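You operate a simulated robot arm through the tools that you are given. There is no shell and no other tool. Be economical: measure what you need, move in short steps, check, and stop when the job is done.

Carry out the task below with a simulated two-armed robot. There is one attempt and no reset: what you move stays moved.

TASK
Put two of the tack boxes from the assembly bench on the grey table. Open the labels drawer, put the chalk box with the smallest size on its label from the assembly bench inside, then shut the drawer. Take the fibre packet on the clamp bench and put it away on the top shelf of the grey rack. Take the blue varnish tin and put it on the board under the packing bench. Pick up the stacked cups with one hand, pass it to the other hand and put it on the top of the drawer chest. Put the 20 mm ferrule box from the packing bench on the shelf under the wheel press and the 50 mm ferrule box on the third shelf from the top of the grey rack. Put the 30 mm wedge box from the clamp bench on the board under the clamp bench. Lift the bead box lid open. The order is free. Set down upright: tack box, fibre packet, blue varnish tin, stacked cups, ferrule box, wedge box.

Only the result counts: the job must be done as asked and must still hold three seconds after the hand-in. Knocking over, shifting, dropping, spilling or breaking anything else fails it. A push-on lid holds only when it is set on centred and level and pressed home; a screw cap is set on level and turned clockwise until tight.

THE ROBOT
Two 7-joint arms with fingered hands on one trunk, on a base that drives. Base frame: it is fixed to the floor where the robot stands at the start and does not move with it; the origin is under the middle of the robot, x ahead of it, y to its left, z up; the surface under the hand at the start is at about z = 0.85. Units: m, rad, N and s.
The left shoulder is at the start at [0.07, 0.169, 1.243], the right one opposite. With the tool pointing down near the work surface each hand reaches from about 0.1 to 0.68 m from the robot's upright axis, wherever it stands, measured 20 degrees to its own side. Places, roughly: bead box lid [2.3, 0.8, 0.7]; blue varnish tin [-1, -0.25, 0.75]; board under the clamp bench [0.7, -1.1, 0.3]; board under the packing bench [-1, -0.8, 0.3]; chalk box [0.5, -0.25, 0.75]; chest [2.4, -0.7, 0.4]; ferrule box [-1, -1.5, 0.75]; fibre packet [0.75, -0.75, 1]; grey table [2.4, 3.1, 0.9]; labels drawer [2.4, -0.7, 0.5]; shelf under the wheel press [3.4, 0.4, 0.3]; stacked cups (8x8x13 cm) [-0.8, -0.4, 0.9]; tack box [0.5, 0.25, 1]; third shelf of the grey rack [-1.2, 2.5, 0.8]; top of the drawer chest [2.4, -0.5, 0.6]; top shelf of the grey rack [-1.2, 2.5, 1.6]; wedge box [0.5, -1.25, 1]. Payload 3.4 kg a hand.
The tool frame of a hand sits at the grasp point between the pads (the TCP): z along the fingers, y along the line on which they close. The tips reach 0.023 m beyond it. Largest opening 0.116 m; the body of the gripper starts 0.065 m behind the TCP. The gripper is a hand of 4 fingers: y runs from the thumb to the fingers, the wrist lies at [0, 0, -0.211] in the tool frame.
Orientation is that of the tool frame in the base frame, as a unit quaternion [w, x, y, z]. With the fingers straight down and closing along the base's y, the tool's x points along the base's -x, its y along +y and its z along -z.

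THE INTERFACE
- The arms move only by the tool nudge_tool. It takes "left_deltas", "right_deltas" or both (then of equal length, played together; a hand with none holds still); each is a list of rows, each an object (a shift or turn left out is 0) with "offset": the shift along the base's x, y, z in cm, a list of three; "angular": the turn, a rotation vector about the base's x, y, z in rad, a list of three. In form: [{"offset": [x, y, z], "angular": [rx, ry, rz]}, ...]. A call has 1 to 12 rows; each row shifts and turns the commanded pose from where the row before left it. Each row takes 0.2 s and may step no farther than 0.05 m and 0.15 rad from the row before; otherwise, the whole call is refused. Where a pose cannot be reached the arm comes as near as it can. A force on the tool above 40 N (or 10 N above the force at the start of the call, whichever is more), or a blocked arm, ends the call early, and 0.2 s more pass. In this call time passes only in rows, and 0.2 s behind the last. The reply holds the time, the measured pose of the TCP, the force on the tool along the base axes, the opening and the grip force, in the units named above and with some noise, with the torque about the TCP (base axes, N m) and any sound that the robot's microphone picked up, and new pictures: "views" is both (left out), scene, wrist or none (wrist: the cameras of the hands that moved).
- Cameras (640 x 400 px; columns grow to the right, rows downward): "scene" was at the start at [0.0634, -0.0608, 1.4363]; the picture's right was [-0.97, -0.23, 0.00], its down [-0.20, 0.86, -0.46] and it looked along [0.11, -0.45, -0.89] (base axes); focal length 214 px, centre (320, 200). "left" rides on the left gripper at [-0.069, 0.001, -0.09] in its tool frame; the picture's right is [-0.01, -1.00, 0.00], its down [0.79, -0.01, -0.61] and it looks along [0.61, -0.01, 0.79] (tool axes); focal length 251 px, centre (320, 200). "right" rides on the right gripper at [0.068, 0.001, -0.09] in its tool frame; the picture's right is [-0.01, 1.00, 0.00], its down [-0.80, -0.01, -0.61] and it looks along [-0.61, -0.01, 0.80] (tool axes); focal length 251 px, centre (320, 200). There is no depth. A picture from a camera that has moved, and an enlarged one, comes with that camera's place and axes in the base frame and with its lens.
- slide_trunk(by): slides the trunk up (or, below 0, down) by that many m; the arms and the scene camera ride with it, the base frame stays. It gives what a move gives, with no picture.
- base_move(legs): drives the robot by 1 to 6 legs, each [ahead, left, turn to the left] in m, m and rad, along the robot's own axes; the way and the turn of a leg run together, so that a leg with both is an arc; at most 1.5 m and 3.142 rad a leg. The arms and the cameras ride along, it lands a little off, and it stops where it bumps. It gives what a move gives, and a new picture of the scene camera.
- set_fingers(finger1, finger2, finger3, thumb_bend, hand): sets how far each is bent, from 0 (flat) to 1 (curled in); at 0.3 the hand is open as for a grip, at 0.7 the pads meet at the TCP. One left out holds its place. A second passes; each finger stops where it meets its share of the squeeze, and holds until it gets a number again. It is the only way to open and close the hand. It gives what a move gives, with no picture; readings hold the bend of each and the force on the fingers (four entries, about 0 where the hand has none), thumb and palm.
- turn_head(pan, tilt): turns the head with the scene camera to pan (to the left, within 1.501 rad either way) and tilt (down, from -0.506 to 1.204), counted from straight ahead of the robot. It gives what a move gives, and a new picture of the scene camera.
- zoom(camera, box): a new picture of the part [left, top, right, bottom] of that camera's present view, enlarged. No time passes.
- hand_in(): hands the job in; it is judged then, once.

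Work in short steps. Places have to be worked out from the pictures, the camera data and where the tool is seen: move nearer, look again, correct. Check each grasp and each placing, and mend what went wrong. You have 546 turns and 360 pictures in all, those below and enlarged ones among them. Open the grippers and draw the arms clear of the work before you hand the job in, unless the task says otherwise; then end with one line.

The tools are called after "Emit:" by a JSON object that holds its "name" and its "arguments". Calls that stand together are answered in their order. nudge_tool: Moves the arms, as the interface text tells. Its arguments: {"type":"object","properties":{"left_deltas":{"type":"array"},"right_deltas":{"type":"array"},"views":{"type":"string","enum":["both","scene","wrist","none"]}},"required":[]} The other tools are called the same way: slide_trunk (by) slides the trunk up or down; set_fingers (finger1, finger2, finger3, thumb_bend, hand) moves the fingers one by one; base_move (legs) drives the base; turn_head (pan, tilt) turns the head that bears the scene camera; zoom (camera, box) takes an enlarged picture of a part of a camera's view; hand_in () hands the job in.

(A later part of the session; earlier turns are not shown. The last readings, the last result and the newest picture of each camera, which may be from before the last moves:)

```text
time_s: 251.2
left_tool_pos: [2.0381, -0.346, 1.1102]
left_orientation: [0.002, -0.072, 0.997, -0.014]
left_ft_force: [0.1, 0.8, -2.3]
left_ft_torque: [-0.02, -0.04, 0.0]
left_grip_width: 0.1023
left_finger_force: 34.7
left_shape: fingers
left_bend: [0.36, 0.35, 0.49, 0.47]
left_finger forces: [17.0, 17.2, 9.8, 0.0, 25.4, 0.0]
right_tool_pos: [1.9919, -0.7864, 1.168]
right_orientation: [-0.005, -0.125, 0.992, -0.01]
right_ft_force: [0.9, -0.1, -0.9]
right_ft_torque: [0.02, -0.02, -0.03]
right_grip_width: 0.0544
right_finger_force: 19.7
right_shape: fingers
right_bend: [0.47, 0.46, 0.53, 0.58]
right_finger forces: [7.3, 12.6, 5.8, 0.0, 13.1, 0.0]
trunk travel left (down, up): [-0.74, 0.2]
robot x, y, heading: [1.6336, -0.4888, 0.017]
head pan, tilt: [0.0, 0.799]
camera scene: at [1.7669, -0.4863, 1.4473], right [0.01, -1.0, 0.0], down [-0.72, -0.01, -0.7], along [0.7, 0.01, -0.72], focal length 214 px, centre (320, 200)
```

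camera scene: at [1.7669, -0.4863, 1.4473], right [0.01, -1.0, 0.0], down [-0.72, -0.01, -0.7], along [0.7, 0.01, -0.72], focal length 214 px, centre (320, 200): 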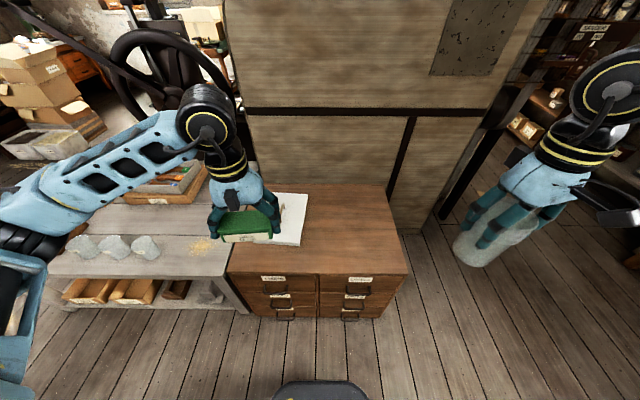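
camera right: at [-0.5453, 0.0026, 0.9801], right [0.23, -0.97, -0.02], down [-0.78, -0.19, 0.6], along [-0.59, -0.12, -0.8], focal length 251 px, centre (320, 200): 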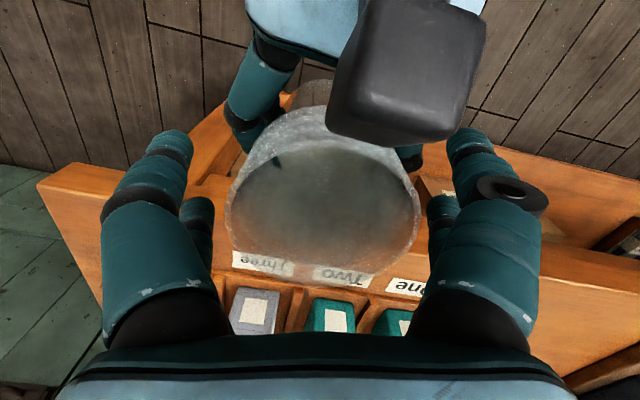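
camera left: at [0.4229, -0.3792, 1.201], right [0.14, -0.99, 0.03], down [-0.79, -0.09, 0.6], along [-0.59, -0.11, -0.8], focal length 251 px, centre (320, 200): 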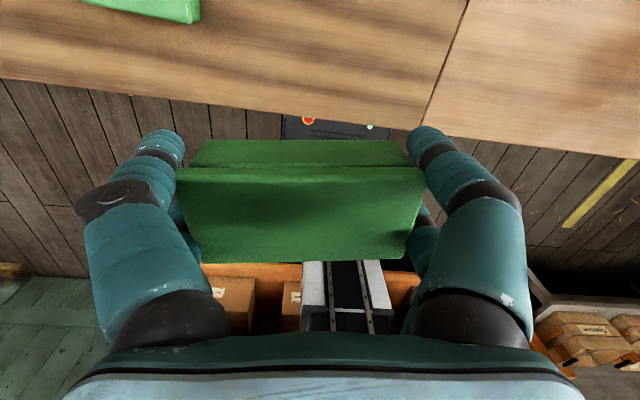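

Emit:
{"name": "zoom", "arguments": {"camera": "scene", "box": [210, 170, 430, 330]}}

```text
2.50 times, centred on (320, 250) of scene
camera zoom: at [1.7669, -0.4863, 1.4473], right [0.01, -1.0, 0.0], down [-0.72, -0.01, -0.7], along [0.7, 0.01, -0.72], focal length 536 px, centre (320, 75)
```

zoom: 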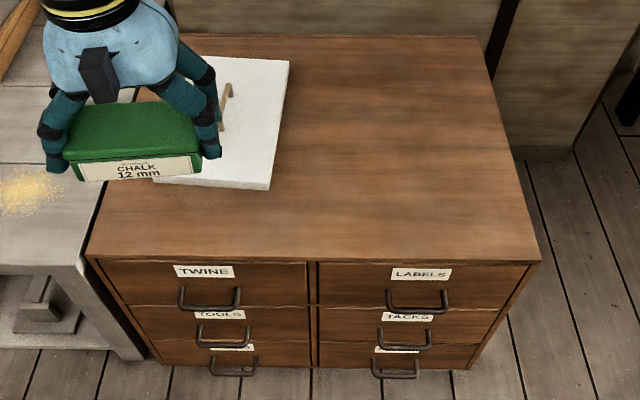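

LABELS is the top-right drawer. First the cups: I drive 0.15 m closer, raise the left a little, and position the right over a clear spot at ≈[2.27,−0.69].

Emit:
{"name": "base_move", "arguments": {"legs": [[0.15, 0, -0.015]]}}

Emit:
{"name": "nudge_tool", "arguments": {"left_deltas": [{"offset": [-3, 0, 3]}, {"offset": [-3, 0, 3]}, {"offset": [0, 0, 3]}, {"offset": [0, 0, 0]}], "right_deltas": [{"offset": [3.3, 2.2, 0]}, {"offset": [3.3, 2.2, 0]}, {"offset": [3.3, 2.2, 0]}, {"offset": [3, 2.2, 0]}], "views": "none"}}

Emit:
{"name": "slide_trunk", "arguments": {"by": -0.3}}

Emit:
{"name": "zoom", "arguments": {"camera": "right", "box": [0, 0, 640, 400]}}

Emit:
{"name": "zoom", "arguments": {"camera": "scene", "box": [0, 0, 640, 400]}}

```text
time_s: 252.6
left_tool_pos: [2.1878, -0.3502, 1.1109]
left_orientation: [0.004, -0.065, 0.998, -0.014]
left_ft_force: [-0.4, -0.7, -0.7]
left_ft_torque: [-0.03, 0.02, -0.02]
left_grip_width: 0.1024
left_finger_force: 34.5
left_shape: fingers
left_bend: [0.36, 0.35, 0.49, 0.47]
left_finger forces: [17.1, 17.3, 9.7, 0.1, 25.4, 0.0]
right_tool_pos: [2.1359, -0.7909, 1.1683]
right_orientation: [-0.003, -0.118, 0.993, -0.012]
right_ft_force: [0.2, 0.1, -0.3]
right_ft_torque: [0.02, -0.01, -0.02]
right_grip_width: 0.0546
right_finger_force: 19.0
right_shape: fingers
right_bend: [0.47, 0.46, 0.53, 0.58]
right_finger forces: [7.2, 12.5, 5.8, 0.0, 12.9, 0.0]
trunk travel left (down, up): [-0.74, 0.2]
robot x, y, heading: [1.7835, -0.4877, -0.009]
head pan, tilt: [0.0, 0.799]
camera scene: at [1.9138, -0.4871, 1.4476], right [0.0, -1.0, 0.0], down [-0.72, 0.0, -0.7], along [0.7, 0.0, -0.72], focal length 214 px, centre (320, 200)
```

scene: 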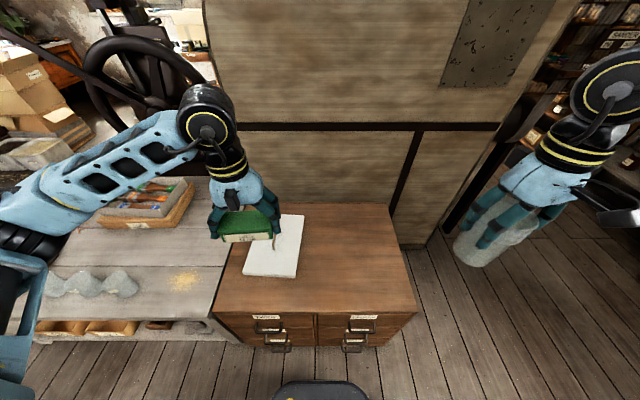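

```text
time_s: 253.6
left_tool_pos: [2.1302, -0.3493, 1.1991]
left_orientation: [0.002, -0.065, 0.998, -0.015]
left_ft_force: [-0.6, 0.4, -0.1]
left_ft_torque: [-0.03, 0.02, 0.02]
left_grip_width: 0.102
left_finger_force: 34.6
left_shape: fingers
left_bend: [0.36, 0.35, 0.49, 0.47]
left_finger forces: [16.8, 17.3, 9.6, 0.0, 25.2, 0.1]
right_tool_pos: [2.2694, -0.7017, 1.1664]
right_orientation: [-0.006, -0.118, 0.993, -0.011]
right_ft_force: [1.0, -0.6, -0.5]
right_ft_torque: [-0.03, 0.01, -0.03]
right_grip_width: 0.0543
right_finger_force: 19.2
right_shape: fingers
right_bend: [0.47, 0.46, 0.53, 0.58]
right_finger forces: [7.1, 12.5, 6.0, 0.0, 12.8, 0.1]
trunk travel left (down, up): [-0.74, 0.2]
robot x, y, heading: [1.7864, -0.4887, 0.005]
head pan, tilt: [0.0, 0.799]
```

```text
time_s: 256.6
left_tool_pos: [2.1291, -0.3507, 0.8996]
left_orientation: [0.002, -0.064, 0.998, -0.013]
left_ft_force: [0.0, -0.4, -0.9]
left_ft_torque: [0.0, -0.03, 0.0]
left_grip_width: 0.1018
left_finger_force: 34.5
left_shape: fingers
left_bend: [0.36, 0.35, 0.49, 0.47]
left_finger forces: [16.8, 17.3, 9.5, 0.0, 25.2, 0.0]
right_tool_pos: [2.2654, -0.7024, 0.8674]
right_orientation: [-0.005, -0.119, 0.993, -0.011]
right_ft_force: [0.9, 0.0, -1.1]
right_ft_torque: [0.01, -0.02, 0.03]
right_grip_width: 0.054
right_finger_force: 19.4
right_shape: fingers
right_bend: [0.47, 0.46, 0.53, 0.58]
right_finger forces: [7.1, 12.3, 6.0, 0.0, 12.8, 0.0]
trunk travel left (down, up): [-0.44, 0.5]
robot x, y, heading: [1.7879, -0.4907, -0.002]
head pan, tilt: [0.0, 0.799]
```

```text
1.00 times, centred on (320, 200) of right (not enlarged: the box is as wide or as high as the picture)
camera zoom: at [2.1996, -0.7157, 0.9597], right [-0.23, 0.97, -0.02], down [0.78, 0.19, 0.6], along [0.59, 0.12, -0.8], focal length 251 px, centre (320, 200)
```

zoom: 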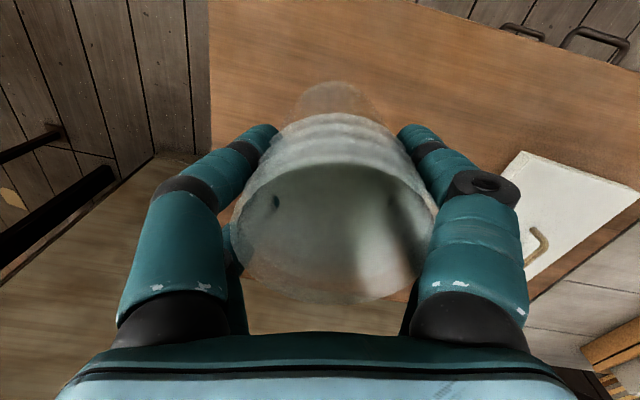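

```text
1.00 times, centred on (320, 200) of scene (not enlarged: the box is as wide or as high as the picture)
camera zoom: at [1.9164, -0.487, 1.1474], right [0.0, -1.0, 0.0], down [-0.72, 0.0, -0.7], along [0.7, 0.0, -0.72], focal length 214 px, centre (320, 200)
```

zoom: 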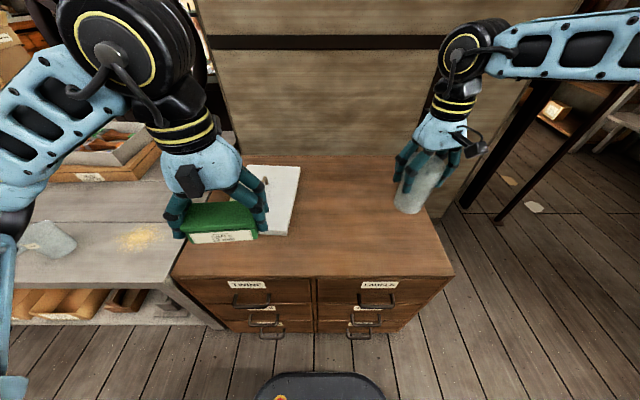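

The cups lean ~5°; I correct the tilt slightly and lower toward the chest top.

Emit:
{"name": "nudge_tool", "arguments": {"right_deltas": [{"offset": [0, 0.5, -3], "angular": [-0.05, -0.08, 0]}, {"offset": [0, 0, -4]}, {"offset": [0, 0, -3]}, {"offset": [0, 0, -2]}], "views": "both"}}

```text
time_s: 257.6
left_tool_pos: [2.1293, -0.3509, 0.9003]
left_orientation: [0.003, -0.064, 0.998, -0.014]
left_ft_force: [-0.2, 0.6, -0.9]
left_ft_torque: [0.02, 0.01, 0.0]
left_grip_width: 0.102
left_finger_force: 34.5
left_shape: fingers
left_bend: [0.36, 0.35, 0.49, 0.47]
left_finger forces: [16.8, 17.2, 9.6, 0.1, 25.2, 0.0]
right_tool_pos: [2.2663, -0.6993, 0.7469]
right_orientation: [0.032, -0.118, 0.992, -0.041]
right_ft_force: [0.3, 0.6, -1.0]
right_ft_torque: [0.02, 0.0, -0.03]
right_grip_width: 0.0531
right_finger_force: 20.0
right_shape: fingers
right_bend: [0.48, 0.46, 0.53, 0.59]
right_finger forces: [7.8, 12.9, 5.8, 0.1, 12.7, 0.0]
trunk travel left (down, up): [-0.44, 0.5]
robot x, y, heading: [1.7826, -0.4895, -0.0]
head pan, tilt: [0.0, 0.799]
camera scene: at [1.9169, -0.4872, 1.1473], right [0.0, -1.0, 0.0], down [-0.72, 0.0, -0.7], along [0.7, 0.0, -0.72], focal length 214 px, centre (320, 200)
camera right: at [2.1928, -0.7073, 0.8336], right [-0.22, 0.97, -0.09], down [0.73, 0.22, 0.65], along [0.65, 0.08, -0.76], focal length 251 px, centre (320, 200)
```

scene: 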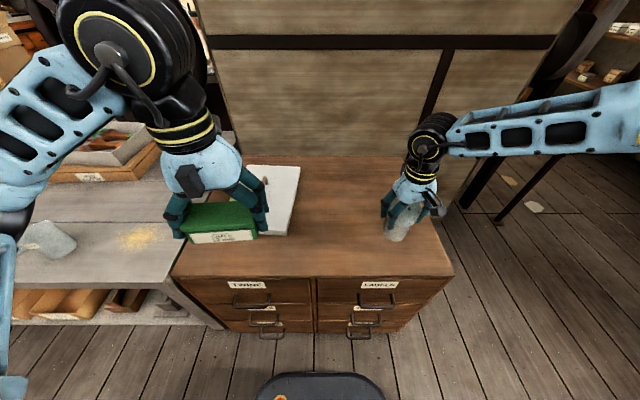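
right: 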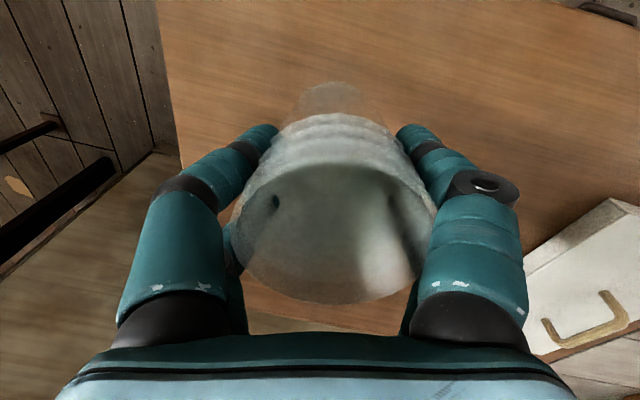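

Emit:
{"name": "nudge_tool", "arguments": {"right_deltas": [{"offset": [0, 0, -1.0]}, {"offset": [0, 0, -0.8]}, {"offset": [0, 0, -0.6]}, {"offset": [0, 0, -0.5]}, {"offset": [0, 0, -0.5]}], "views": "none"}}

```text
time_s: 258.8
left_tool_pos: [2.1297, -0.3507, 0.9006]
left_orientation: [0.002, -0.065, 0.998, -0.014]
left_ft_force: [-0.5, 0.2, -0.6]
left_ft_torque: [0.01, -0.04, 0.0]
left_grip_width: 0.1021
left_finger_force: 34.2
left_shape: fingers
left_bend: [0.36, 0.35, 0.49, 0.47]
left_finger forces: [16.7, 17.3, 9.5, 0.1, 25.2, 0.0]
right_tool_pos: [2.2667, -0.6969, 0.7146]
right_orientation: [0.033, -0.117, 0.992, -0.04]
right_ft_force: [0.0, -0.3, 0.0]
right_ft_torque: [-0.01, 0.0, 0.01]
right_grip_width: 0.0532
right_finger_force: 19.7
right_shape: fingers
right_bend: [0.48, 0.46, 0.53, 0.59]
right_finger forces: [7.8, 13.1, 5.8, 0.0, 13.0, 0.0]
trunk travel left (down, up): [-0.44, 0.5]
robot x, y, heading: [1.7845, -0.4869, 0.002]
head pan, tilt: [0.0, 0.799]
```

Emit:
{"name": "nudge_tool", "arguments": {"right_deltas": [{"offset": [0, 0, -0.4]}, {"offset": [0, 0, -0.4]}, {"offset": [0, 0, -0.4]}, {"offset": [0, 0, -0.4]}], "views": "wrist"}}

```text
time_s: 259.8
left_tool_pos: [2.1288, -0.3498, 0.9003]
left_orientation: [0.003, -0.065, 0.998, -0.014]
left_ft_force: [-0.5, 0.8, -1.7]
left_ft_torque: [-0.02, 0.0, 0.0]
left_grip_width: 0.102
left_finger_force: 34.2
left_shape: fingers
left_bend: [0.36, 0.35, 0.49, 0.47]
left_finger forces: [16.9, 17.3, 9.6, 0.0, 25.2, 0.1]
right_tool_pos: [2.266, -0.6987, 0.6969]
right_orientation: [0.032, -0.118, 0.992, -0.041]
right_ft_force: [-1.0, 0.4, -0.9]
right_ft_torque: [0.02, 0.02, -0.02]
right_grip_width: 0.053
right_finger_force: 20.1
right_shape: fingers
right_bend: [0.48, 0.46, 0.53, 0.59]
right_finger forces: [7.8, 13.3, 5.7, 0.1, 13.0, 0.0]
trunk travel left (down, up): [-0.44, 0.5]
robot x, y, heading: [1.7901, -0.4868, -0.002]
head pan, tilt: [0.0, 0.799]
camera right: at [2.1925, -0.7064, 0.7845], right [-0.22, 0.97, -0.09], down [0.73, 0.22, 0.65], along [0.65, 0.08, -0.76], focal length 251 px, centre (320, 200)
```

right: 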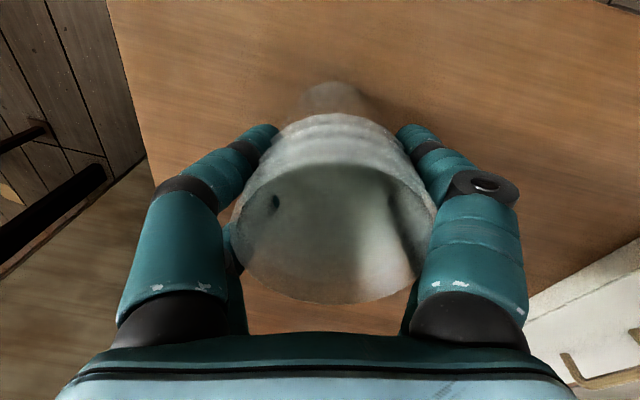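

Still no contact, though the shadow is closing in; continue in small steps.

Emit:
{"name": "nudge_tool", "arguments": {"right_deltas": [{"offset": [0, 0, -0.4]}, {"offset": [0, 0, -0.4]}, {"offset": [0, 0, -0.4]}, {"offset": [0, 0, -0.4]}, {"offset": [0, 0, -0.4]}], "views": "none"}}

```text
time_s: 260.8
left_tool_pos: [2.1262, -0.3492, 0.9018]
left_orientation: [0.005, -0.064, 0.998, -0.015]
left_ft_force: [-0.4, -1.0, -1.3]
left_ft_torque: [0.02, 0.01, 0.01]
left_grip_width: 0.102
left_finger_force: 34.5
left_shape: fingers
left_bend: [0.36, 0.35, 0.49, 0.47]
left_finger forces: [16.9, 17.3, 9.6, 0.1, 25.2, 0.0]
right_tool_pos: [2.266, -0.6965, 0.6865]
right_orientation: [0.038, -0.116, 0.992, -0.041]
right_ft_force: [-4.5, 0.6, 27.7]
right_ft_torque: [-0.1, 0.05, 0.1]
right_grip_width: 0.0491
right_finger_force: 26.0
right_shape: fingers
right_bend: [0.5, 0.48, 0.52, 0.61]
right_finger forces: [6.8, 22.9, 7.6, 0.1, 15.6, 0.0]
trunk travel left (down, up): [-0.44, 0.5]
robot x, y, heading: [1.7865, -0.4887, 0.001]
head pan, tilt: [0.0, 0.799]
stopped in row 5 (right hand): the force on the tool passed its limit at 46 N (the readings are from after the stop); the commanded pose is now the measured one
```

Contact. Ease up a bit, then release.

Emit:
{"name": "nudge_tool", "arguments": {"right_deltas": [{"offset": [0, 0, 0.4]}], "views": "none"}}

Emit:
{"name": "set_fingers", "arguments": {"hand": "right", "finger1": 0.3, "finger2": 0.3, "finger3": 0.3, "thumb_bend": 0.3}}

Emit:
{"name": "nudge_tool", "arguments": {"right_deltas": [{"offset": [0, 0, 2]}, {"offset": [0, 0, 3]}, {"offset": [0, 0, 4]}, {"offset": [0, 0, 4]}], "views": "both"}}

```text
time_s: 261.2
left_tool_pos: [2.1288, -0.3489, 0.8994]
left_orientation: [0.004, -0.065, 0.998, -0.014]
left_ft_force: [-0.4, 0.3, -1.1]
left_ft_torque: [0.02, 0.02, 0.02]
left_grip_width: 0.102
left_finger_force: 34.2
left_shape: fingers
left_bend: [0.36, 0.35, 0.49, 0.47]
left_finger forces: [16.9, 17.2, 9.6, 0.0, 25.3, 0.0]
right_tool_pos: [2.2657, -0.6968, 0.6879]
right_orientation: [0.035, -0.117, 0.992, -0.04]
right_ft_force: [-0.3, 1.1, 10.2]
right_ft_torque: [-0.13, -0.08, -0.02]
right_grip_width: 0.0492
right_finger_force: 23.5
right_shape: fingers
right_bend: [0.5, 0.48, 0.52, 0.61]
right_finger forces: [5.2, 21.5, 7.4, 0.1, 14.1, 0.0]
trunk travel left (down, up): [-0.44, 0.5]
robot x, y, heading: [1.7892, -0.4888, 0.002]
head pan, tilt: [0.0, 0.799]
```

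```text
time_s: 262.2
left_tool_pos: [2.1285, -0.3501, 0.9005]
left_orientation: [0.003, -0.064, 0.998, -0.013]
left_ft_force: [-0.4, 0.5, -0.6]
left_ft_torque: [-0.01, -0.02, 0.01]
left_grip_width: 0.1021
left_finger_force: 34.4
left_shape: fingers
left_bend: [0.36, 0.35, 0.49, 0.47]
left_finger forces: [16.8, 17.3, 9.7, 0.0, 25.3, 0.0]
right_tool_pos: [2.2679, -0.6975, 0.6871]
right_orientation: [0.033, -0.117, 0.992, -0.04]
right_ft_force: [0.4, -0.5, -0.2]
right_ft_torque: [0.0, -0.01, 0.01]
right_grip_width: 0.1163
right_finger_force: 0.0
right_shape: fingers
right_bend: [0.3, 0.3, 0.3, 0.3]
right_finger forces: [0.1, 0.1, 0.0, 0.1, 0.1, 0.0]
trunk travel left (down, up): [-0.44, 0.5]
robot x, y, heading: [1.7884, -0.4887, -0.001]
head pan, tilt: [0.0, 0.799]
```

```text
time_s: 263.2
left_tool_pos: [2.1286, -0.351, 0.8997]
left_orientation: [0.003, -0.065, 0.998, -0.015]
left_ft_force: [-0.8, 0.2, -0.6]
left_ft_torque: [0.02, -0.01, -0.02]
left_grip_width: 0.1021
left_finger_force: 34.4
left_shape: fingers
left_bend: [0.36, 0.35, 0.49, 0.47]
left_finger forces: [16.7, 17.3, 9.6, 0.1, 25.3, 0.0]
right_tool_pos: [2.2664, -0.6967, 0.8177]
right_orientation: [0.034, -0.118, 0.992, -0.04]
right_ft_force: [0.3, -0.3, -0.4]
right_ft_torque: [-0.01, 0.02, 0.02]
right_grip_width: 0.1164
right_finger_force: 0.0
right_shape: fingers
right_bend: [0.3, 0.3, 0.3, 0.3]
right_finger forces: [0.0, 0.0, 0.0, 0.0, 0.0, 0.0]
trunk travel left (down, up): [-0.44, 0.5]
robot x, y, heading: [1.7839, -0.4884, -0.0]
head pan, tilt: [0.0, 0.799]
camera scene: at [1.9159, -0.4868, 1.1474], right [0.0, -1.0, 0.0], down [-0.72, 0.0, -0.7], along [0.7, 0.0, -0.72], focal length 214 px, centre (320, 200)
camera right: at [2.1929, -0.706, 0.9044], right [-0.22, 0.97, -0.09], down [0.73, 0.22, 0.65], along [0.65, 0.08, -0.75], focal length 251 px, centre (320, 200)
```

scene: 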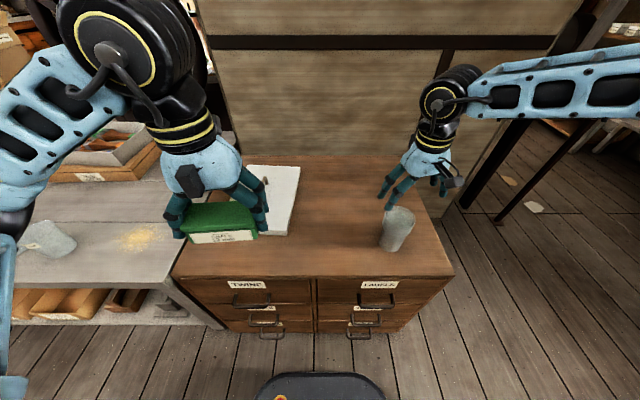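
right: 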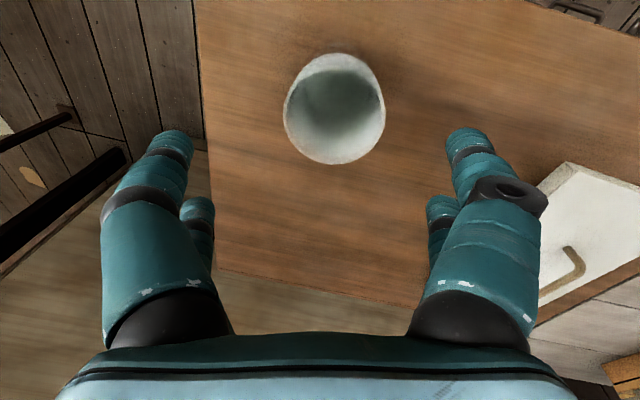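

Cups stand upright on the chest. Now I back the base a bit and bring the right hand in front of the LABELS handle for a closer look.

Emit:
{"name": "base_move", "arguments": {"legs": [[-0.12, 0.05, 0]]}}

Emit:
{"name": "nudge_tool", "arguments": {"right_deltas": [{"offset": [-3, 0, 0], "angular": [0.05, 0.08, 0]}, {"offset": [-3, 0, 0]}, {"offset": [-3, 0, 0]}], "views": "both"}}

Emit:
{"name": "zoom", "arguments": {"camera": "scene", "box": [300, 200, 440, 320]}}

```text
time_s: 264.5
left_tool_pos: [2.0086, -0.3006, 0.9008]
left_orientation: [0.003, -0.063, 0.998, -0.014]
left_ft_force: [0.4, -0.2, -1.1]
left_ft_torque: [-0.01, -0.01, 0.01]
left_grip_width: 0.102
left_finger_force: 35.2
left_shape: fingers
left_bend: [0.36, 0.35, 0.49, 0.47]
left_finger forces: [16.8, 17.3, 9.6, 0.0, 25.2, 0.0]
right_tool_pos: [2.1465, -0.647, 0.8183]
right_orientation: [0.035, -0.117, 0.992, -0.042]
right_ft_force: [0.1, 0.7, -0.4]
right_ft_torque: [-0.01, 0.01, 0.02]
right_grip_width: 0.1166
right_finger_force: 0.0
right_shape: fingers
right_bend: [0.3, 0.3, 0.3, 0.3]
right_finger forces: [0.0, 0.1, 0.1, 0.0, 0.1, 0.0]
trunk travel left (down, up): [-0.44, 0.5]
robot x, y, heading: [1.6687, -0.4387, -0.005]
head pan, tilt: [0.0, 0.799]
camera scene: at [1.7957, -0.4369, 1.1475], right [0.0, -1.0, 0.0], down [-0.72, 0.0, -0.7], along [0.7, 0.0, -0.72], focal length 214 px, centre (320, 200)
```

scene: 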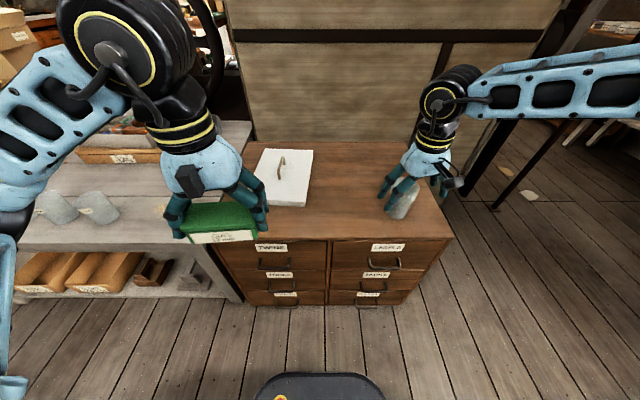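

```text
time_s: 265.3
left_tool_pos: [2.0105, -0.2997, 0.9006]
left_orientation: [0.003, -0.065, 0.998, -0.014]
left_ft_force: [0.1, 1.1, -1.8]
left_ft_torque: [-0.02, -0.04, -0.03]
left_grip_width: 0.1022
left_finger_force: 34.6
left_shape: fingers
left_bend: [0.36, 0.35, 0.49, 0.47]
left_finger forces: [16.7, 17.3, 9.6, 0.0, 25.0, 0.0]
right_tool_pos: [2.0558, -0.6491, 0.8182]
right_orientation: [-0.003, -0.117, 0.993, -0.01]
right_ft_force: [0.2, 0.3, 0.2]
right_ft_torque: [-0.01, 0.0, -0.03]
right_grip_width: 0.1166
right_finger_force: 0.0
right_shape: fingers
right_bend: [0.3, 0.3, 0.3, 0.3]
right_finger forces: [0.1, 0.1, 0.1, 0.1, 0.0, 0.0]
trunk travel left (down, up): [-0.44, 0.5]
robot x, y, heading: [1.6655, -0.4333, 0.0]
head pan, tilt: [0.0, 0.799]
camera scene: at [1.7958, -0.4373, 1.1474], right [0.0, -1.0, 0.0], down [-0.72, 0.0, -0.7], along [0.7, 0.0, -0.72], focal length 214 px, centre (320, 200)
camera right: at [1.9889, -0.6618, 0.9094], right [-0.22, 0.97, -0.02], down [0.78, 0.19, 0.6], along [0.59, 0.12, -0.8], focal length 251 px, centre (320, 200)
```

scene: 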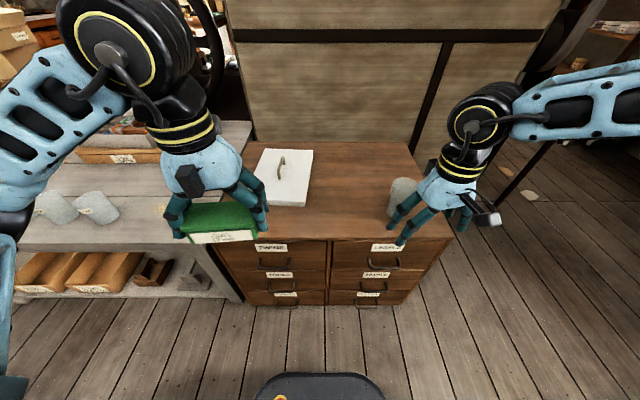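
right: 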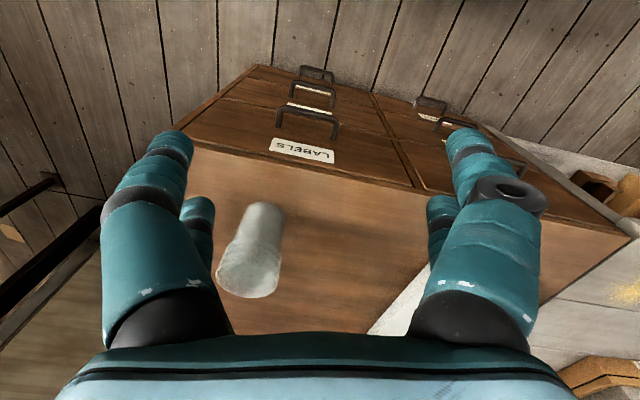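

```text
3.33 times, centred on (370, 260) of scene
camera zoom: at [1.7958, -0.4373, 1.1474], right [0.0, -1.0, 0.0], down [-0.72, 0.0, -0.7], along [0.7, 0.0, -0.72], focal length 715 px, centre (153, 0)
```

zoom: 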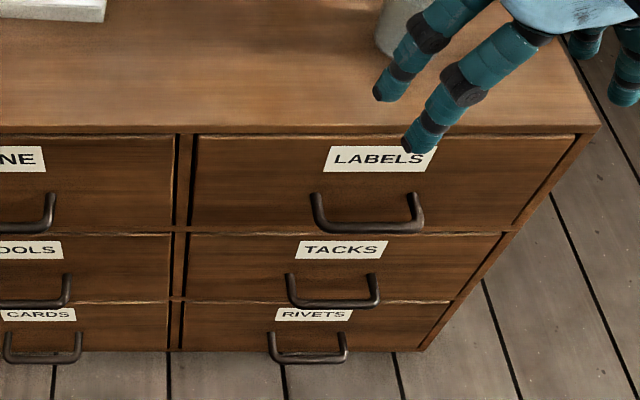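

The LABELS bar is at ≈[2.141,−0.659,0.458], 3.5 cm off the face. I turn the right hand ~77° so the fingers close along x.

Emit:
{"name": "nudge_tool", "arguments": {"right_deltas": [{"offset": [0, 0, 0], "angular": [0, 0, 0.134]}, {"offset": [0, 0, 0], "angular": [0, 0, 0.134]}, {"offset": [0, 0, 0], "angular": [0, 0, 0.134]}, {"offset": [0, 0, 0], "angular": [0, 0, 0.134]}, {"offset": [0, 0, 0], "angular": [0, 0, 0.134]}, {"offset": [0, 0, 0], "angular": [0, 0, 0.134]}, {"offset": [0, 0, 0], "angular": [0, 0, 0.134]}, {"offset": [0, 0, 0], "angular": [0, 0, 0.134]}, {"offset": [0, 0, 0], "angular": [0, 0, 0.134]}, {"offset": [0, 0, 0], "angular": [0, 0, 0.131]}], "views": "wrist"}}

```text
time_s: 267.5
left_tool_pos: [2.0111, -0.3013, 0.9002]
left_orientation: [0.002, -0.063, 0.998, -0.013]
left_ft_force: [0.6, 0.1, -0.9]
left_ft_torque: [-0.02, 0.0, 0.01]
left_grip_width: 0.1023
left_finger_force: 34.1
left_shape: fingers
left_bend: [0.36, 0.35, 0.49, 0.47]
left_finger forces: [16.8, 17.2, 9.6, 0.0, 25.2, 0.0]
right_tool_pos: [2.0578, -0.648, 0.8167]
right_orientation: [-0.005, 0.709, -0.705, 0.01]
right_ft_force: [0.8, 0.2, 0.4]
right_ft_torque: [-0.02, 0.01, 0.02]
right_grip_width: 0.1164
right_finger_force: 0.1
right_shape: fingers
right_bend: [0.3, 0.3, 0.3, 0.3]
right_finger forces: [0.1, 0.0, 0.1, 0.1, 0.1, 0.0]
trunk travel left (down, up): [-0.44, 0.5]
robot x, y, heading: [1.6669, -0.442, -0.001]
head pan, tilt: [0.0, 0.799]
camera right: at [2.0546, -0.7154, 0.909], right [-1.0, 0.0, -0.02], down [-0.01, 0.8, 0.6], along [0.02, 0.6, -0.8], focal length 251 px, centre (320, 200)
```

right: 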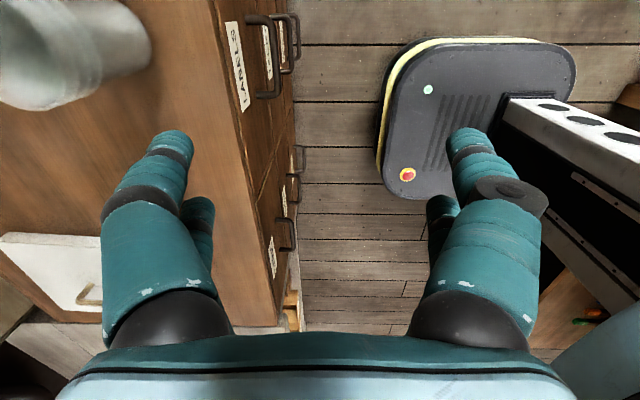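

The yaw works. Now I pitch the hand to point forward (handshake pose) so the fingers close vertically on the bar.

Emit:
{"name": "nudge_tool", "arguments": {"right_deltas": [{"offset": [-0.5, -0.5, 0], "angular": [0, -0.14, 0]}, {"offset": [-0.5, -0.5, 0], "angular": [0, -0.14, 0]}, {"offset": [0, 0, 0], "angular": [0, -0.14, 0]}, {"offset": [0, 0, 0], "angular": [0, -0.14, 0]}, {"offset": [0, 0, 0], "angular": [0, -0.14, 0]}, {"offset": [0, 0, 0], "angular": [0, -0.14, 0]}, {"offset": [0, 0, 0], "angular": [0, -0.14, 0]}, {"offset": [0, 0, 0], "angular": [0, -0.14, 0]}, {"offset": [0, 0, 0], "angular": [0, -0.14, 0]}, {"offset": [0, 0, 0], "angular": [0, -0.14, 0]}], "views": "scene"}}

```text
time_s: 269.7
left_tool_pos: [2.008, -0.3003, 0.8999]
left_orientation: [0.002, -0.064, 0.998, -0.013]
left_ft_force: [-0.1, -0.6, -1.8]
left_ft_torque: [-0.03, 0.01, 0.01]
left_grip_width: 0.1022
left_finger_force: 33.6
left_shape: fingers
left_bend: [0.36, 0.35, 0.49, 0.47]
left_finger forces: [16.8, 17.3, 9.7, 0.0, 25.2, 0.1]
right_tool_pos: [2.1712, -0.6458, 0.851]
right_orientation: [0.416, -0.564, 0.571, -0.427]
right_ft_force: [0.1, 0.7, -0.3]
right_ft_torque: [0.01, -0.02, 0.01]
right_grip_width: 0.1169
right_finger_force: 0.0
right_shape: fingers
right_bend: [0.3, 0.3, 0.3, 0.3]
right_finger forces: [0.0, 0.0, 0.0, 0.1, 0.0, 0.0]
right hand out of reach, approached as far as the arm can: row 4, 5, 6, 7, 8, 9, 10
trunk travel left (down, up): [-0.44, 0.5]
robot x, y, heading: [1.6683, -0.44, -0.002]
head pan, tilt: [0.0, 0.799]
camera scene: at [1.7966, -0.4377, 1.1473], right [0.0, -1.0, 0.0], down [-0.72, 0.0, -0.7], along [0.7, 0.0, -0.72], focal length 214 px, centre (320, 200)
```

scene: 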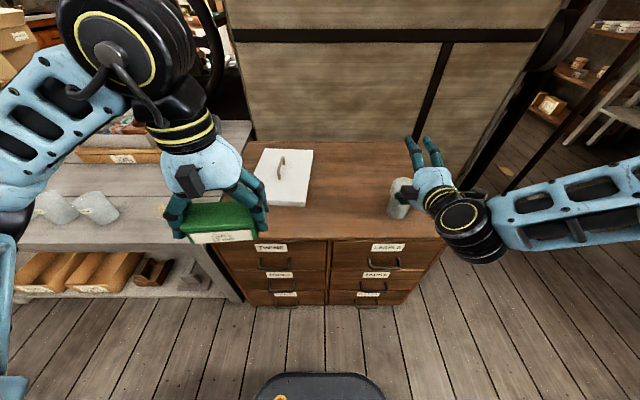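

The hand is ~73° pitched forward — good. I back the base 0.12 m, then lower the trunk 0.34 m.

Emit:
{"name": "base_move", "arguments": {"legs": [[-0.12, 0, 0]]}}

Emit:
{"name": "slide_trunk", "arguments": {"by": -0.34}}

Emit:
{"name": "zoom", "arguments": {"camera": "right", "box": [0, 0, 640, 400]}}

Emit:
{"name": "zoom", "arguments": {"camera": "scene", "box": [160, 80, 560, 330]}}

```text
time_s: 270.9
left_tool_pos: [1.8891, -0.3013, 0.9002]
left_orientation: [0.003, -0.065, 0.998, -0.015]
left_ft_force: [-0.3, -0.2, -1.0]
left_ft_torque: [-0.01, -0.02, 0.01]
left_grip_width: 0.1022
left_finger_force: 35.0
left_shape: fingers
left_bend: [0.36, 0.35, 0.49, 0.47]
left_finger forces: [16.8, 17.3, 9.6, 0.0, 25.1, 0.1]
right_tool_pos: [2.0507, -0.6441, 0.8509]
right_orientation: [0.416, -0.564, 0.571, -0.428]
right_ft_force: [0.2, -0.7, -0.1]
right_ft_torque: [-0.01, 0.0, -0.01]
right_grip_width: 0.117
right_finger_force: 0.1
right_shape: fingers
right_bend: [0.3, 0.3, 0.3, 0.3]
right_finger forces: [0.0, 0.0, 0.1, 0.0, 0.0, 0.0]
trunk travel left (down, up): [-0.44, 0.5]
robot x, y, heading: [1.5439, -0.4393, -0.004]
head pan, tilt: [0.0, 0.799]
camera scene: at [1.6756, -0.437, 1.1475], right [0.0, -1.0, 0.0], down [-0.72, 0.0, -0.7], along [0.7, 0.0, -0.72], focal length 214 px, centre (320, 200)
```

scene: 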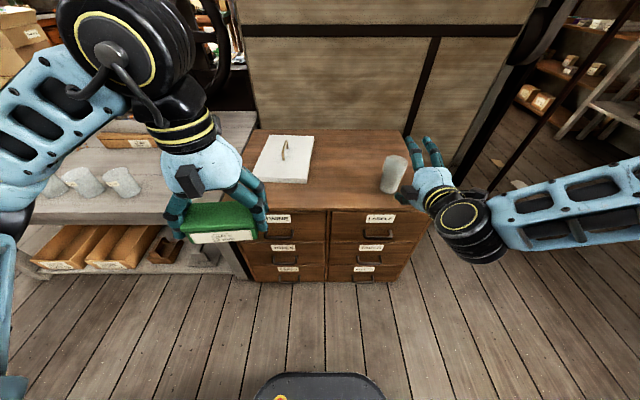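

```text
time_s: 274.3
left_tool_pos: [1.8896, -0.3014, 0.5593]
left_orientation: [0.004, -0.065, 0.998, -0.013]
left_ft_force: [0.4, 0.8, -1.4]
left_ft_torque: [-0.02, -0.02, -0.01]
left_grip_width: 0.1021
left_finger_force: 34.2
left_shape: fingers
left_bend: [0.36, 0.35, 0.49, 0.47]
left_finger forces: [16.8, 17.2, 9.6, 0.1, 25.3, 0.0]
right_tool_pos: [2.0499, -0.6452, 0.5108]
right_orientation: [0.417, -0.564, 0.571, -0.427]
right_ft_force: [0.2, 0.0, -1.1]
right_ft_torque: [-0.01, 0.01, -0.02]
right_grip_width: 0.117
right_finger_force: 0.1
right_shape: fingers
right_bend: [0.3, 0.3, 0.3, 0.3]
right_finger forces: [0.0, 0.0, 0.0, 0.0, 0.1, 0.0]
trunk travel left (down, up): [-0.1, 0.84]
robot x, y, heading: [1.5477, -0.4391, -0.001]
head pan, tilt: [0.0, 0.799]
```

```text
1.00 times, centred on (320, 200) of right (not enlarged: the box is as wide or as high as the picture)
camera zoom: at [1.963, -0.7108, 0.537], right [-0.29, 0.01, -0.96], down [-0.56, 0.81, 0.18], along [0.77, 0.59, -0.23], focal length 251 px, centre (320, 200)
```

zoom: 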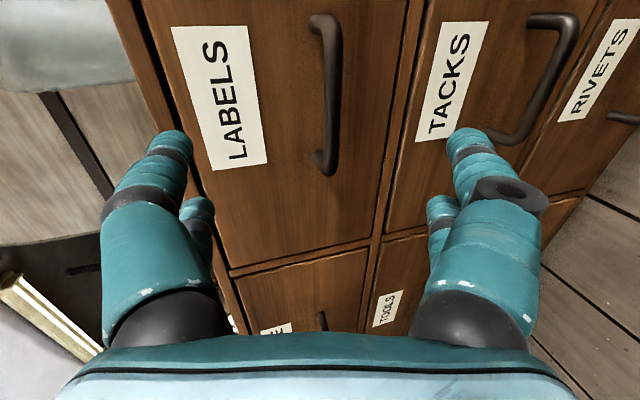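

```text
1.60 times, centred on (360, 205) of scene
camera zoom: at [1.6765, -0.437, 0.8074], right [0.0, -1.0, 0.0], down [-0.72, 0.0, -0.7], along [0.7, 0.0, -0.72], focal length 343 px, centre (256, 192)
```

zoom: 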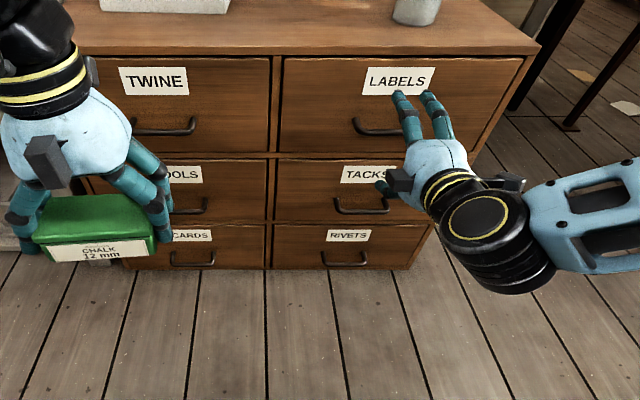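

Clear view: the bar is at ≈[2.137,−0.667,0.474]. I narrow the fingers and advance so the bar comes between them.

Emit:
{"name": "set_fingers", "arguments": {"hand": "right", "finger1": 0.5, "finger2": 0.5, "finger3": 0.5, "thumb_bend": 0.5}}

Emit:
{"name": "nudge_tool", "arguments": {"right_deltas": [{"offset": [1, -0.8, -1.9]}, {"offset": [1.5, -0.8, -1.8]}, {"offset": [2, 0, 0]}], "views": "wrist"}}

```text
time_s: 275.3
left_tool_pos: [1.89, -0.3012, 0.5598]
left_orientation: [0.003, -0.065, 0.998, -0.014]
left_ft_force: [-0.5, -1.1, -2.4]
left_ft_torque: [-0.04, 0.01, 0.03]
left_grip_width: 0.102
left_finger_force: 34.6
left_shape: fingers
left_bend: [0.36, 0.35, 0.49, 0.47]
left_finger forces: [16.8, 17.3, 9.6, 0.1, 25.2, 0.0]
right_tool_pos: [2.0514, -0.6443, 0.5101]
right_orientation: [0.416, -0.563, 0.571, -0.428]
right_ft_force: [-0.3, -0.1, -0.6]
right_ft_torque: [0.02, -0.01, 0.0]
right_grip_width: 0.059
right_finger_force: 0.0
right_shape: fingers
right_bend: [0.5, 0.5, 0.5, 0.5]
right_finger forces: [0.0, 0.0, 0.1, 0.0, 0.0, 0.0]
trunk travel left (down, up): [-0.1, 0.84]
robot x, y, heading: [1.5457, -0.4397, -0.004]
head pan, tilt: [0.0, 0.799]
```

```text
time_s: 276.1
left_tool_pos: [1.8892, -0.3008, 0.5605]
left_orientation: [0.003, -0.064, 0.998, -0.015]
left_ft_force: [0.8, 0.0, -0.4]
left_ft_torque: [0.0, -0.02, -0.02]
left_grip_width: 0.1018
left_finger_force: 34.2
left_shape: fingers
left_bend: [0.36, 0.35, 0.49, 0.47]
left_finger forces: [16.7, 17.3, 9.5, 0.1, 25.3, 0.0]
right_tool_pos: [2.0744, -0.6436, 0.5065]
right_orientation: [0.414, -0.565, 0.57, -0.429]
right_ft_force: [0.2, -0.4, -0.4]
right_ft_torque: [-0.02, 0.0, -0.02]
right_grip_width: 0.0591
right_finger_force: 0.1
right_shape: fingers
right_bend: [0.5, 0.5, 0.5, 0.5]
right_finger forces: [0.0, 0.0, 0.0, 0.0, 0.0, 0.0]
right hand out of reach, approached as far as the arm can: row 1, 2
trunk travel left (down, up): [-0.1, 0.84]
robot x, y, heading: [1.548, -0.4347, 0.007]
head pan, tilt: [0.0, 0.799]
camera right: at [1.9867, -0.7099, 0.5339], right [-0.29, 0.01, -0.96], down [-0.56, 0.81, 0.18], along [0.77, 0.59, -0.23], focal length 251 px, centre (320, 200)
```

right: 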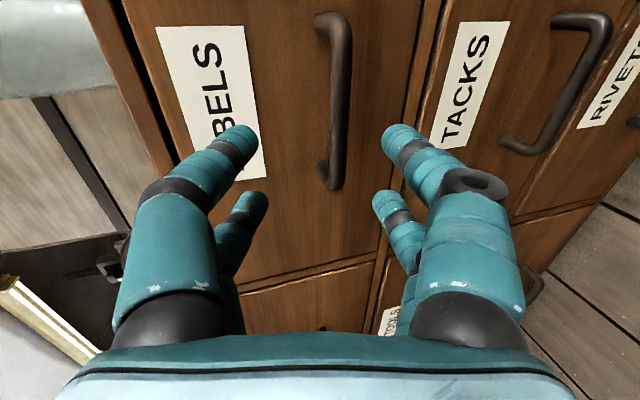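

Arm is limited; I use the trunk (−3 cm) and small base moves to line up.

Emit:
{"name": "slide_trunk", "arguments": {"by": -0.03}}

Emit:
{"name": "base_move", "arguments": {"legs": [[0.035, -0.022, 0]]}}

Emit:
{"name": "zoom", "arguments": {"camera": "right", "box": [0, 0, 640, 400]}}

```text
time_s: 276.8
left_tool_pos: [1.8877, -0.3004, 0.5299]
left_orientation: [0.002, -0.064, 0.998, -0.014]
left_ft_force: [0.3, -0.9, -2.2]
left_ft_torque: [0.01, -0.04, 0.01]
left_grip_width: 0.1022
left_finger_force: 34.1
left_shape: fingers
left_bend: [0.36, 0.35, 0.49, 0.47]
left_finger forces: [16.8, 17.3, 9.5, 0.1, 25.2, 0.1]
right_tool_pos: [2.0749, -0.6437, 0.4771]
right_orientation: [0.414, -0.565, 0.572, -0.427]
right_ft_force: [1.1, 0.7, -0.8]
right_ft_torque: [-0.02, -0.04, -0.03]
right_grip_width: 0.0586
right_finger_force: 0.1
right_shape: fingers
right_bend: [0.5, 0.5, 0.5, 0.5]
right_finger forces: [0.1, 0.1, 0.1, 0.0, 0.0, 0.0]
trunk travel left (down, up): [-0.07, 0.87]
robot x, y, heading: [1.5446, -0.436, 0.001]
head pan, tilt: [0.0, 0.799]
```

```text
time_s: 277.7
left_tool_pos: [1.9248, -0.3229, 0.5305]
left_orientation: [0.003, -0.064, 0.998, -0.014]
left_ft_force: [0.2, -0.3, -0.8]
left_ft_torque: [-0.01, -0.03, 0.0]
left_grip_width: 0.102
left_finger_force: 34.8
left_shape: fingers
left_bend: [0.36, 0.35, 0.49, 0.47]
left_finger forces: [16.8, 17.3, 9.6, 0.1, 25.2, 0.1]
right_tool_pos: [2.1098, -0.6663, 0.4768]
right_orientation: [0.415, -0.564, 0.571, -0.428]
right_ft_force: [0.0, 0.2, -0.6]
right_ft_torque: [-0.04, 0.02, -0.04]
right_grip_width: 0.0588
right_finger_force: 0.1
right_shape: fingers
right_bend: [0.5, 0.5, 0.5, 0.5]
right_finger forces: [0.1, 0.1, 0.0, 0.0, 0.0, 0.0]
trunk travel left (down, up): [-0.07, 0.87]
robot x, y, heading: [1.5834, -0.4603, 0.011]
head pan, tilt: [0.0, 0.799]
camera scene: at [1.7117, -0.4592, 0.7773], right [0.0, -1.0, 0.0], down [-0.72, 0.0, -0.7], along [0.7, 0.0, -0.72], focal length 214 px, centre (320, 200)
```

scene: 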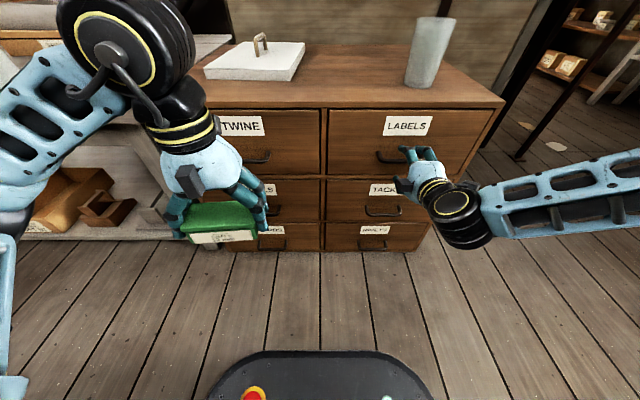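

```text
1.00 times, centred on (320, 200) of right (not enlarged: the box is as wide or as high as the picture)
camera zoom: at [2.0217, -0.7322, 0.5036], right [-0.29, 0.01, -0.96], down [-0.56, 0.81, 0.18], along [0.77, 0.59, -0.23], focal length 251 px, centre (320, 200)
```

zoom: 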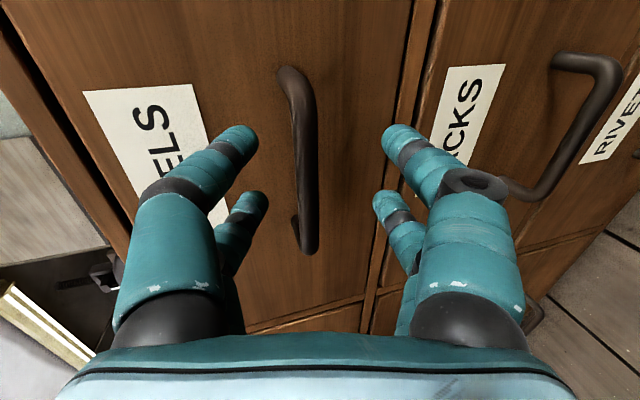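

Almost there; 2.5 cm more forward, then close.

Emit:
{"name": "base_move", "arguments": {"legs": [[0.022, 0, 0]]}}

Emit:
{"name": "set_fingers", "arguments": {"hand": "right", "finger1": 0.8, "finger2": 0.8, "finger3": 0.8, "thumb_bend": 0.8}}

Emit:
{"name": "zoom", "arguments": {"camera": "right", "box": [100, 20, 580, 320]}}

```text
time_s: 278.6
left_tool_pos: [1.9449, -0.3236, 0.5289]
left_orientation: [0.003, -0.064, 0.998, -0.014]
left_ft_force: [0.2, -0.4, -0.7]
left_ft_torque: [0.01, 0.0, 0.03]
left_grip_width: 0.1021
left_finger_force: 34.7
left_shape: fingers
left_bend: [0.36, 0.35, 0.49, 0.47]
left_finger forces: [16.9, 17.4, 9.6, 0.0, 25.2, 0.1]
right_tool_pos: [2.1283, -0.6665, 0.4765]
right_orientation: [0.414, -0.566, 0.571, -0.427]
right_ft_force: [-6.9, -1.0, 1.3]
right_ft_torque: [0.0, -0.25, 0.08]
right_grip_width: 0.0581
right_finger_force: 3.3
right_shape: fingers
right_bend: [0.5, 0.5, 0.52, 0.5]
right_finger forces: [0.0, 0.0, 6.2, 0.0, 0.3, 0.0]
trunk travel left (down, up): [-0.07, 0.87]
robot x, y, heading: [1.5997, -0.464, -0.0]
head pan, tilt: [0.0, 0.799]
stopped in leg 1: the force on the tool passed its limit at 46 N (the readings are from after the stop); the commanded pose is now the measured one
camera scene: at [1.7322, -0.4595, 0.7774], right [0.0, -1.0, 0.0], down [-0.72, 0.0, -0.7], along [0.7, 0.0, -0.72], focal length 214 px, centre (320, 200)
```

scene: 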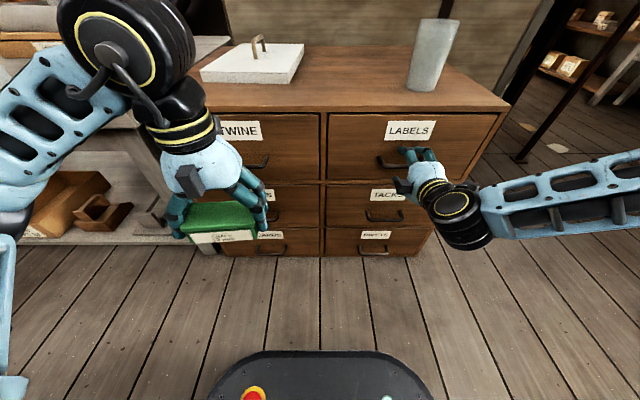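

```text
time_s: 279.6
left_tool_pos: [1.9461, -0.3225, 0.5302]
left_orientation: [0.003, -0.064, 0.998, -0.014]
left_ft_force: [-0.4, 0.0, -0.9]
left_ft_torque: [-0.03, -0.03, -0.02]
left_grip_width: 0.102
left_finger_force: 34.0
left_shape: fingers
left_bend: [0.36, 0.35, 0.49, 0.47]
left_finger forces: [16.8, 17.3, 9.7, 0.0, 25.2, 0.0]
right_tool_pos: [2.1294, -0.6657, 0.475]
right_orientation: [0.415, -0.565, 0.571, -0.427]
right_ft_force: [1.0, 1.3, -0.4]
right_ft_torque: [0.0, 0.0, 0.01]
right_grip_width: 0.0
right_finger_force: 0.1
right_shape: fingers
right_bend: [0.75, 0.76, 0.76, 0.75]
right_finger forces: [0.0, 0.0, 0.0, 0.0, 0.0, 0.0]
trunk travel left (down, up): [-0.07, 0.87]
robot x, y, heading: [1.6021, -0.4612, -0.004]
head pan, tilt: [0.0, 0.799]
```

```text
1.33 times, centred on (340, 170) of right
camera zoom: at [2.0414, -0.7321, 0.5033], right [-0.29, 0.01, -0.96], down [-0.56, 0.81, 0.18], along [0.77, 0.59, -0.23], focal length 335 px, centre (293, 240)
```

zoom: 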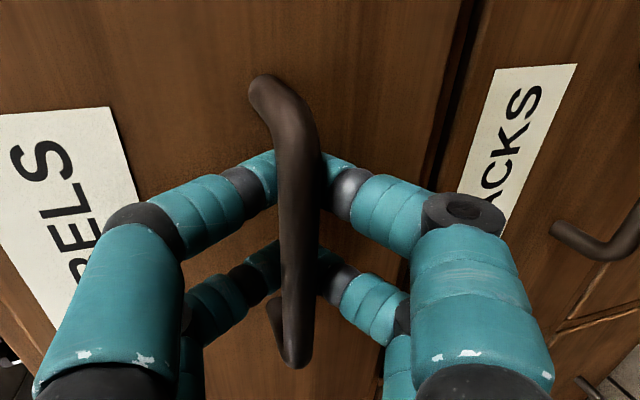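

The fingers are hooked behind the bar. I pull the drawer open by backing the base 0.19 m.

Emit:
{"name": "base_move", "arguments": {"legs": [[-0.19, 0, 0]]}}

```text
time_s: 281.2
left_tool_pos: [1.7582, -0.3235, 0.5304]
left_orientation: [0.003, -0.063, 0.998, -0.015]
left_ft_force: [-0.1, 0.9, -1.9]
left_ft_torque: [-0.02, 0.02, -0.03]
left_grip_width: 0.1024
left_finger_force: 34.5
left_shape: fingers
left_bend: [0.36, 0.35, 0.49, 0.47]
left_finger forces: [16.8, 17.3, 9.5, 0.0, 25.1, 0.0]
right_tool_pos: [1.9412, -0.6661, 0.4761]
right_orientation: [0.414, -0.565, 0.571, -0.427]
right_ft_force: [0.2, 0.1, 0.0]
right_ft_torque: [-0.03, -0.02, 0.01]
right_grip_width: 0.0
right_finger_force: 0.0
right_shape: fingers
right_bend: [0.75, 0.77, 0.77, 0.75]
right_finger forces: [0.1, 0.0, 0.1, 0.0, 0.1, 0.1]
trunk travel left (down, up): [-0.07, 0.87]
robot x, y, heading: [1.4116, -0.4567, -0.002]
head pan, tilt: [0.0, 0.799]
camera scene: at [1.5448, -0.4592, 0.7774], right [0.0, -1.0, 0.0], down [-0.72, 0.0, -0.7], along [0.7, 0.0, -0.72], focal length 214 px, centre (320, 200)
```

scene: 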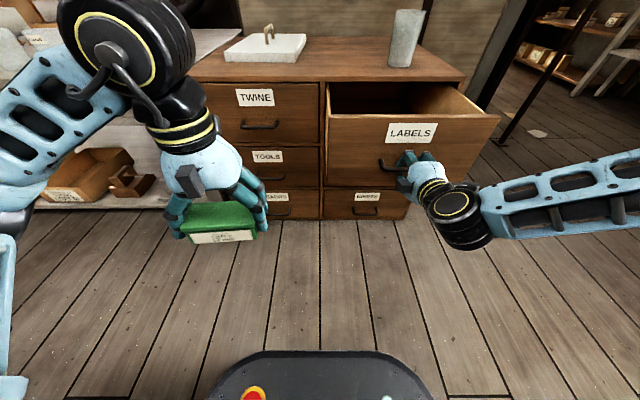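

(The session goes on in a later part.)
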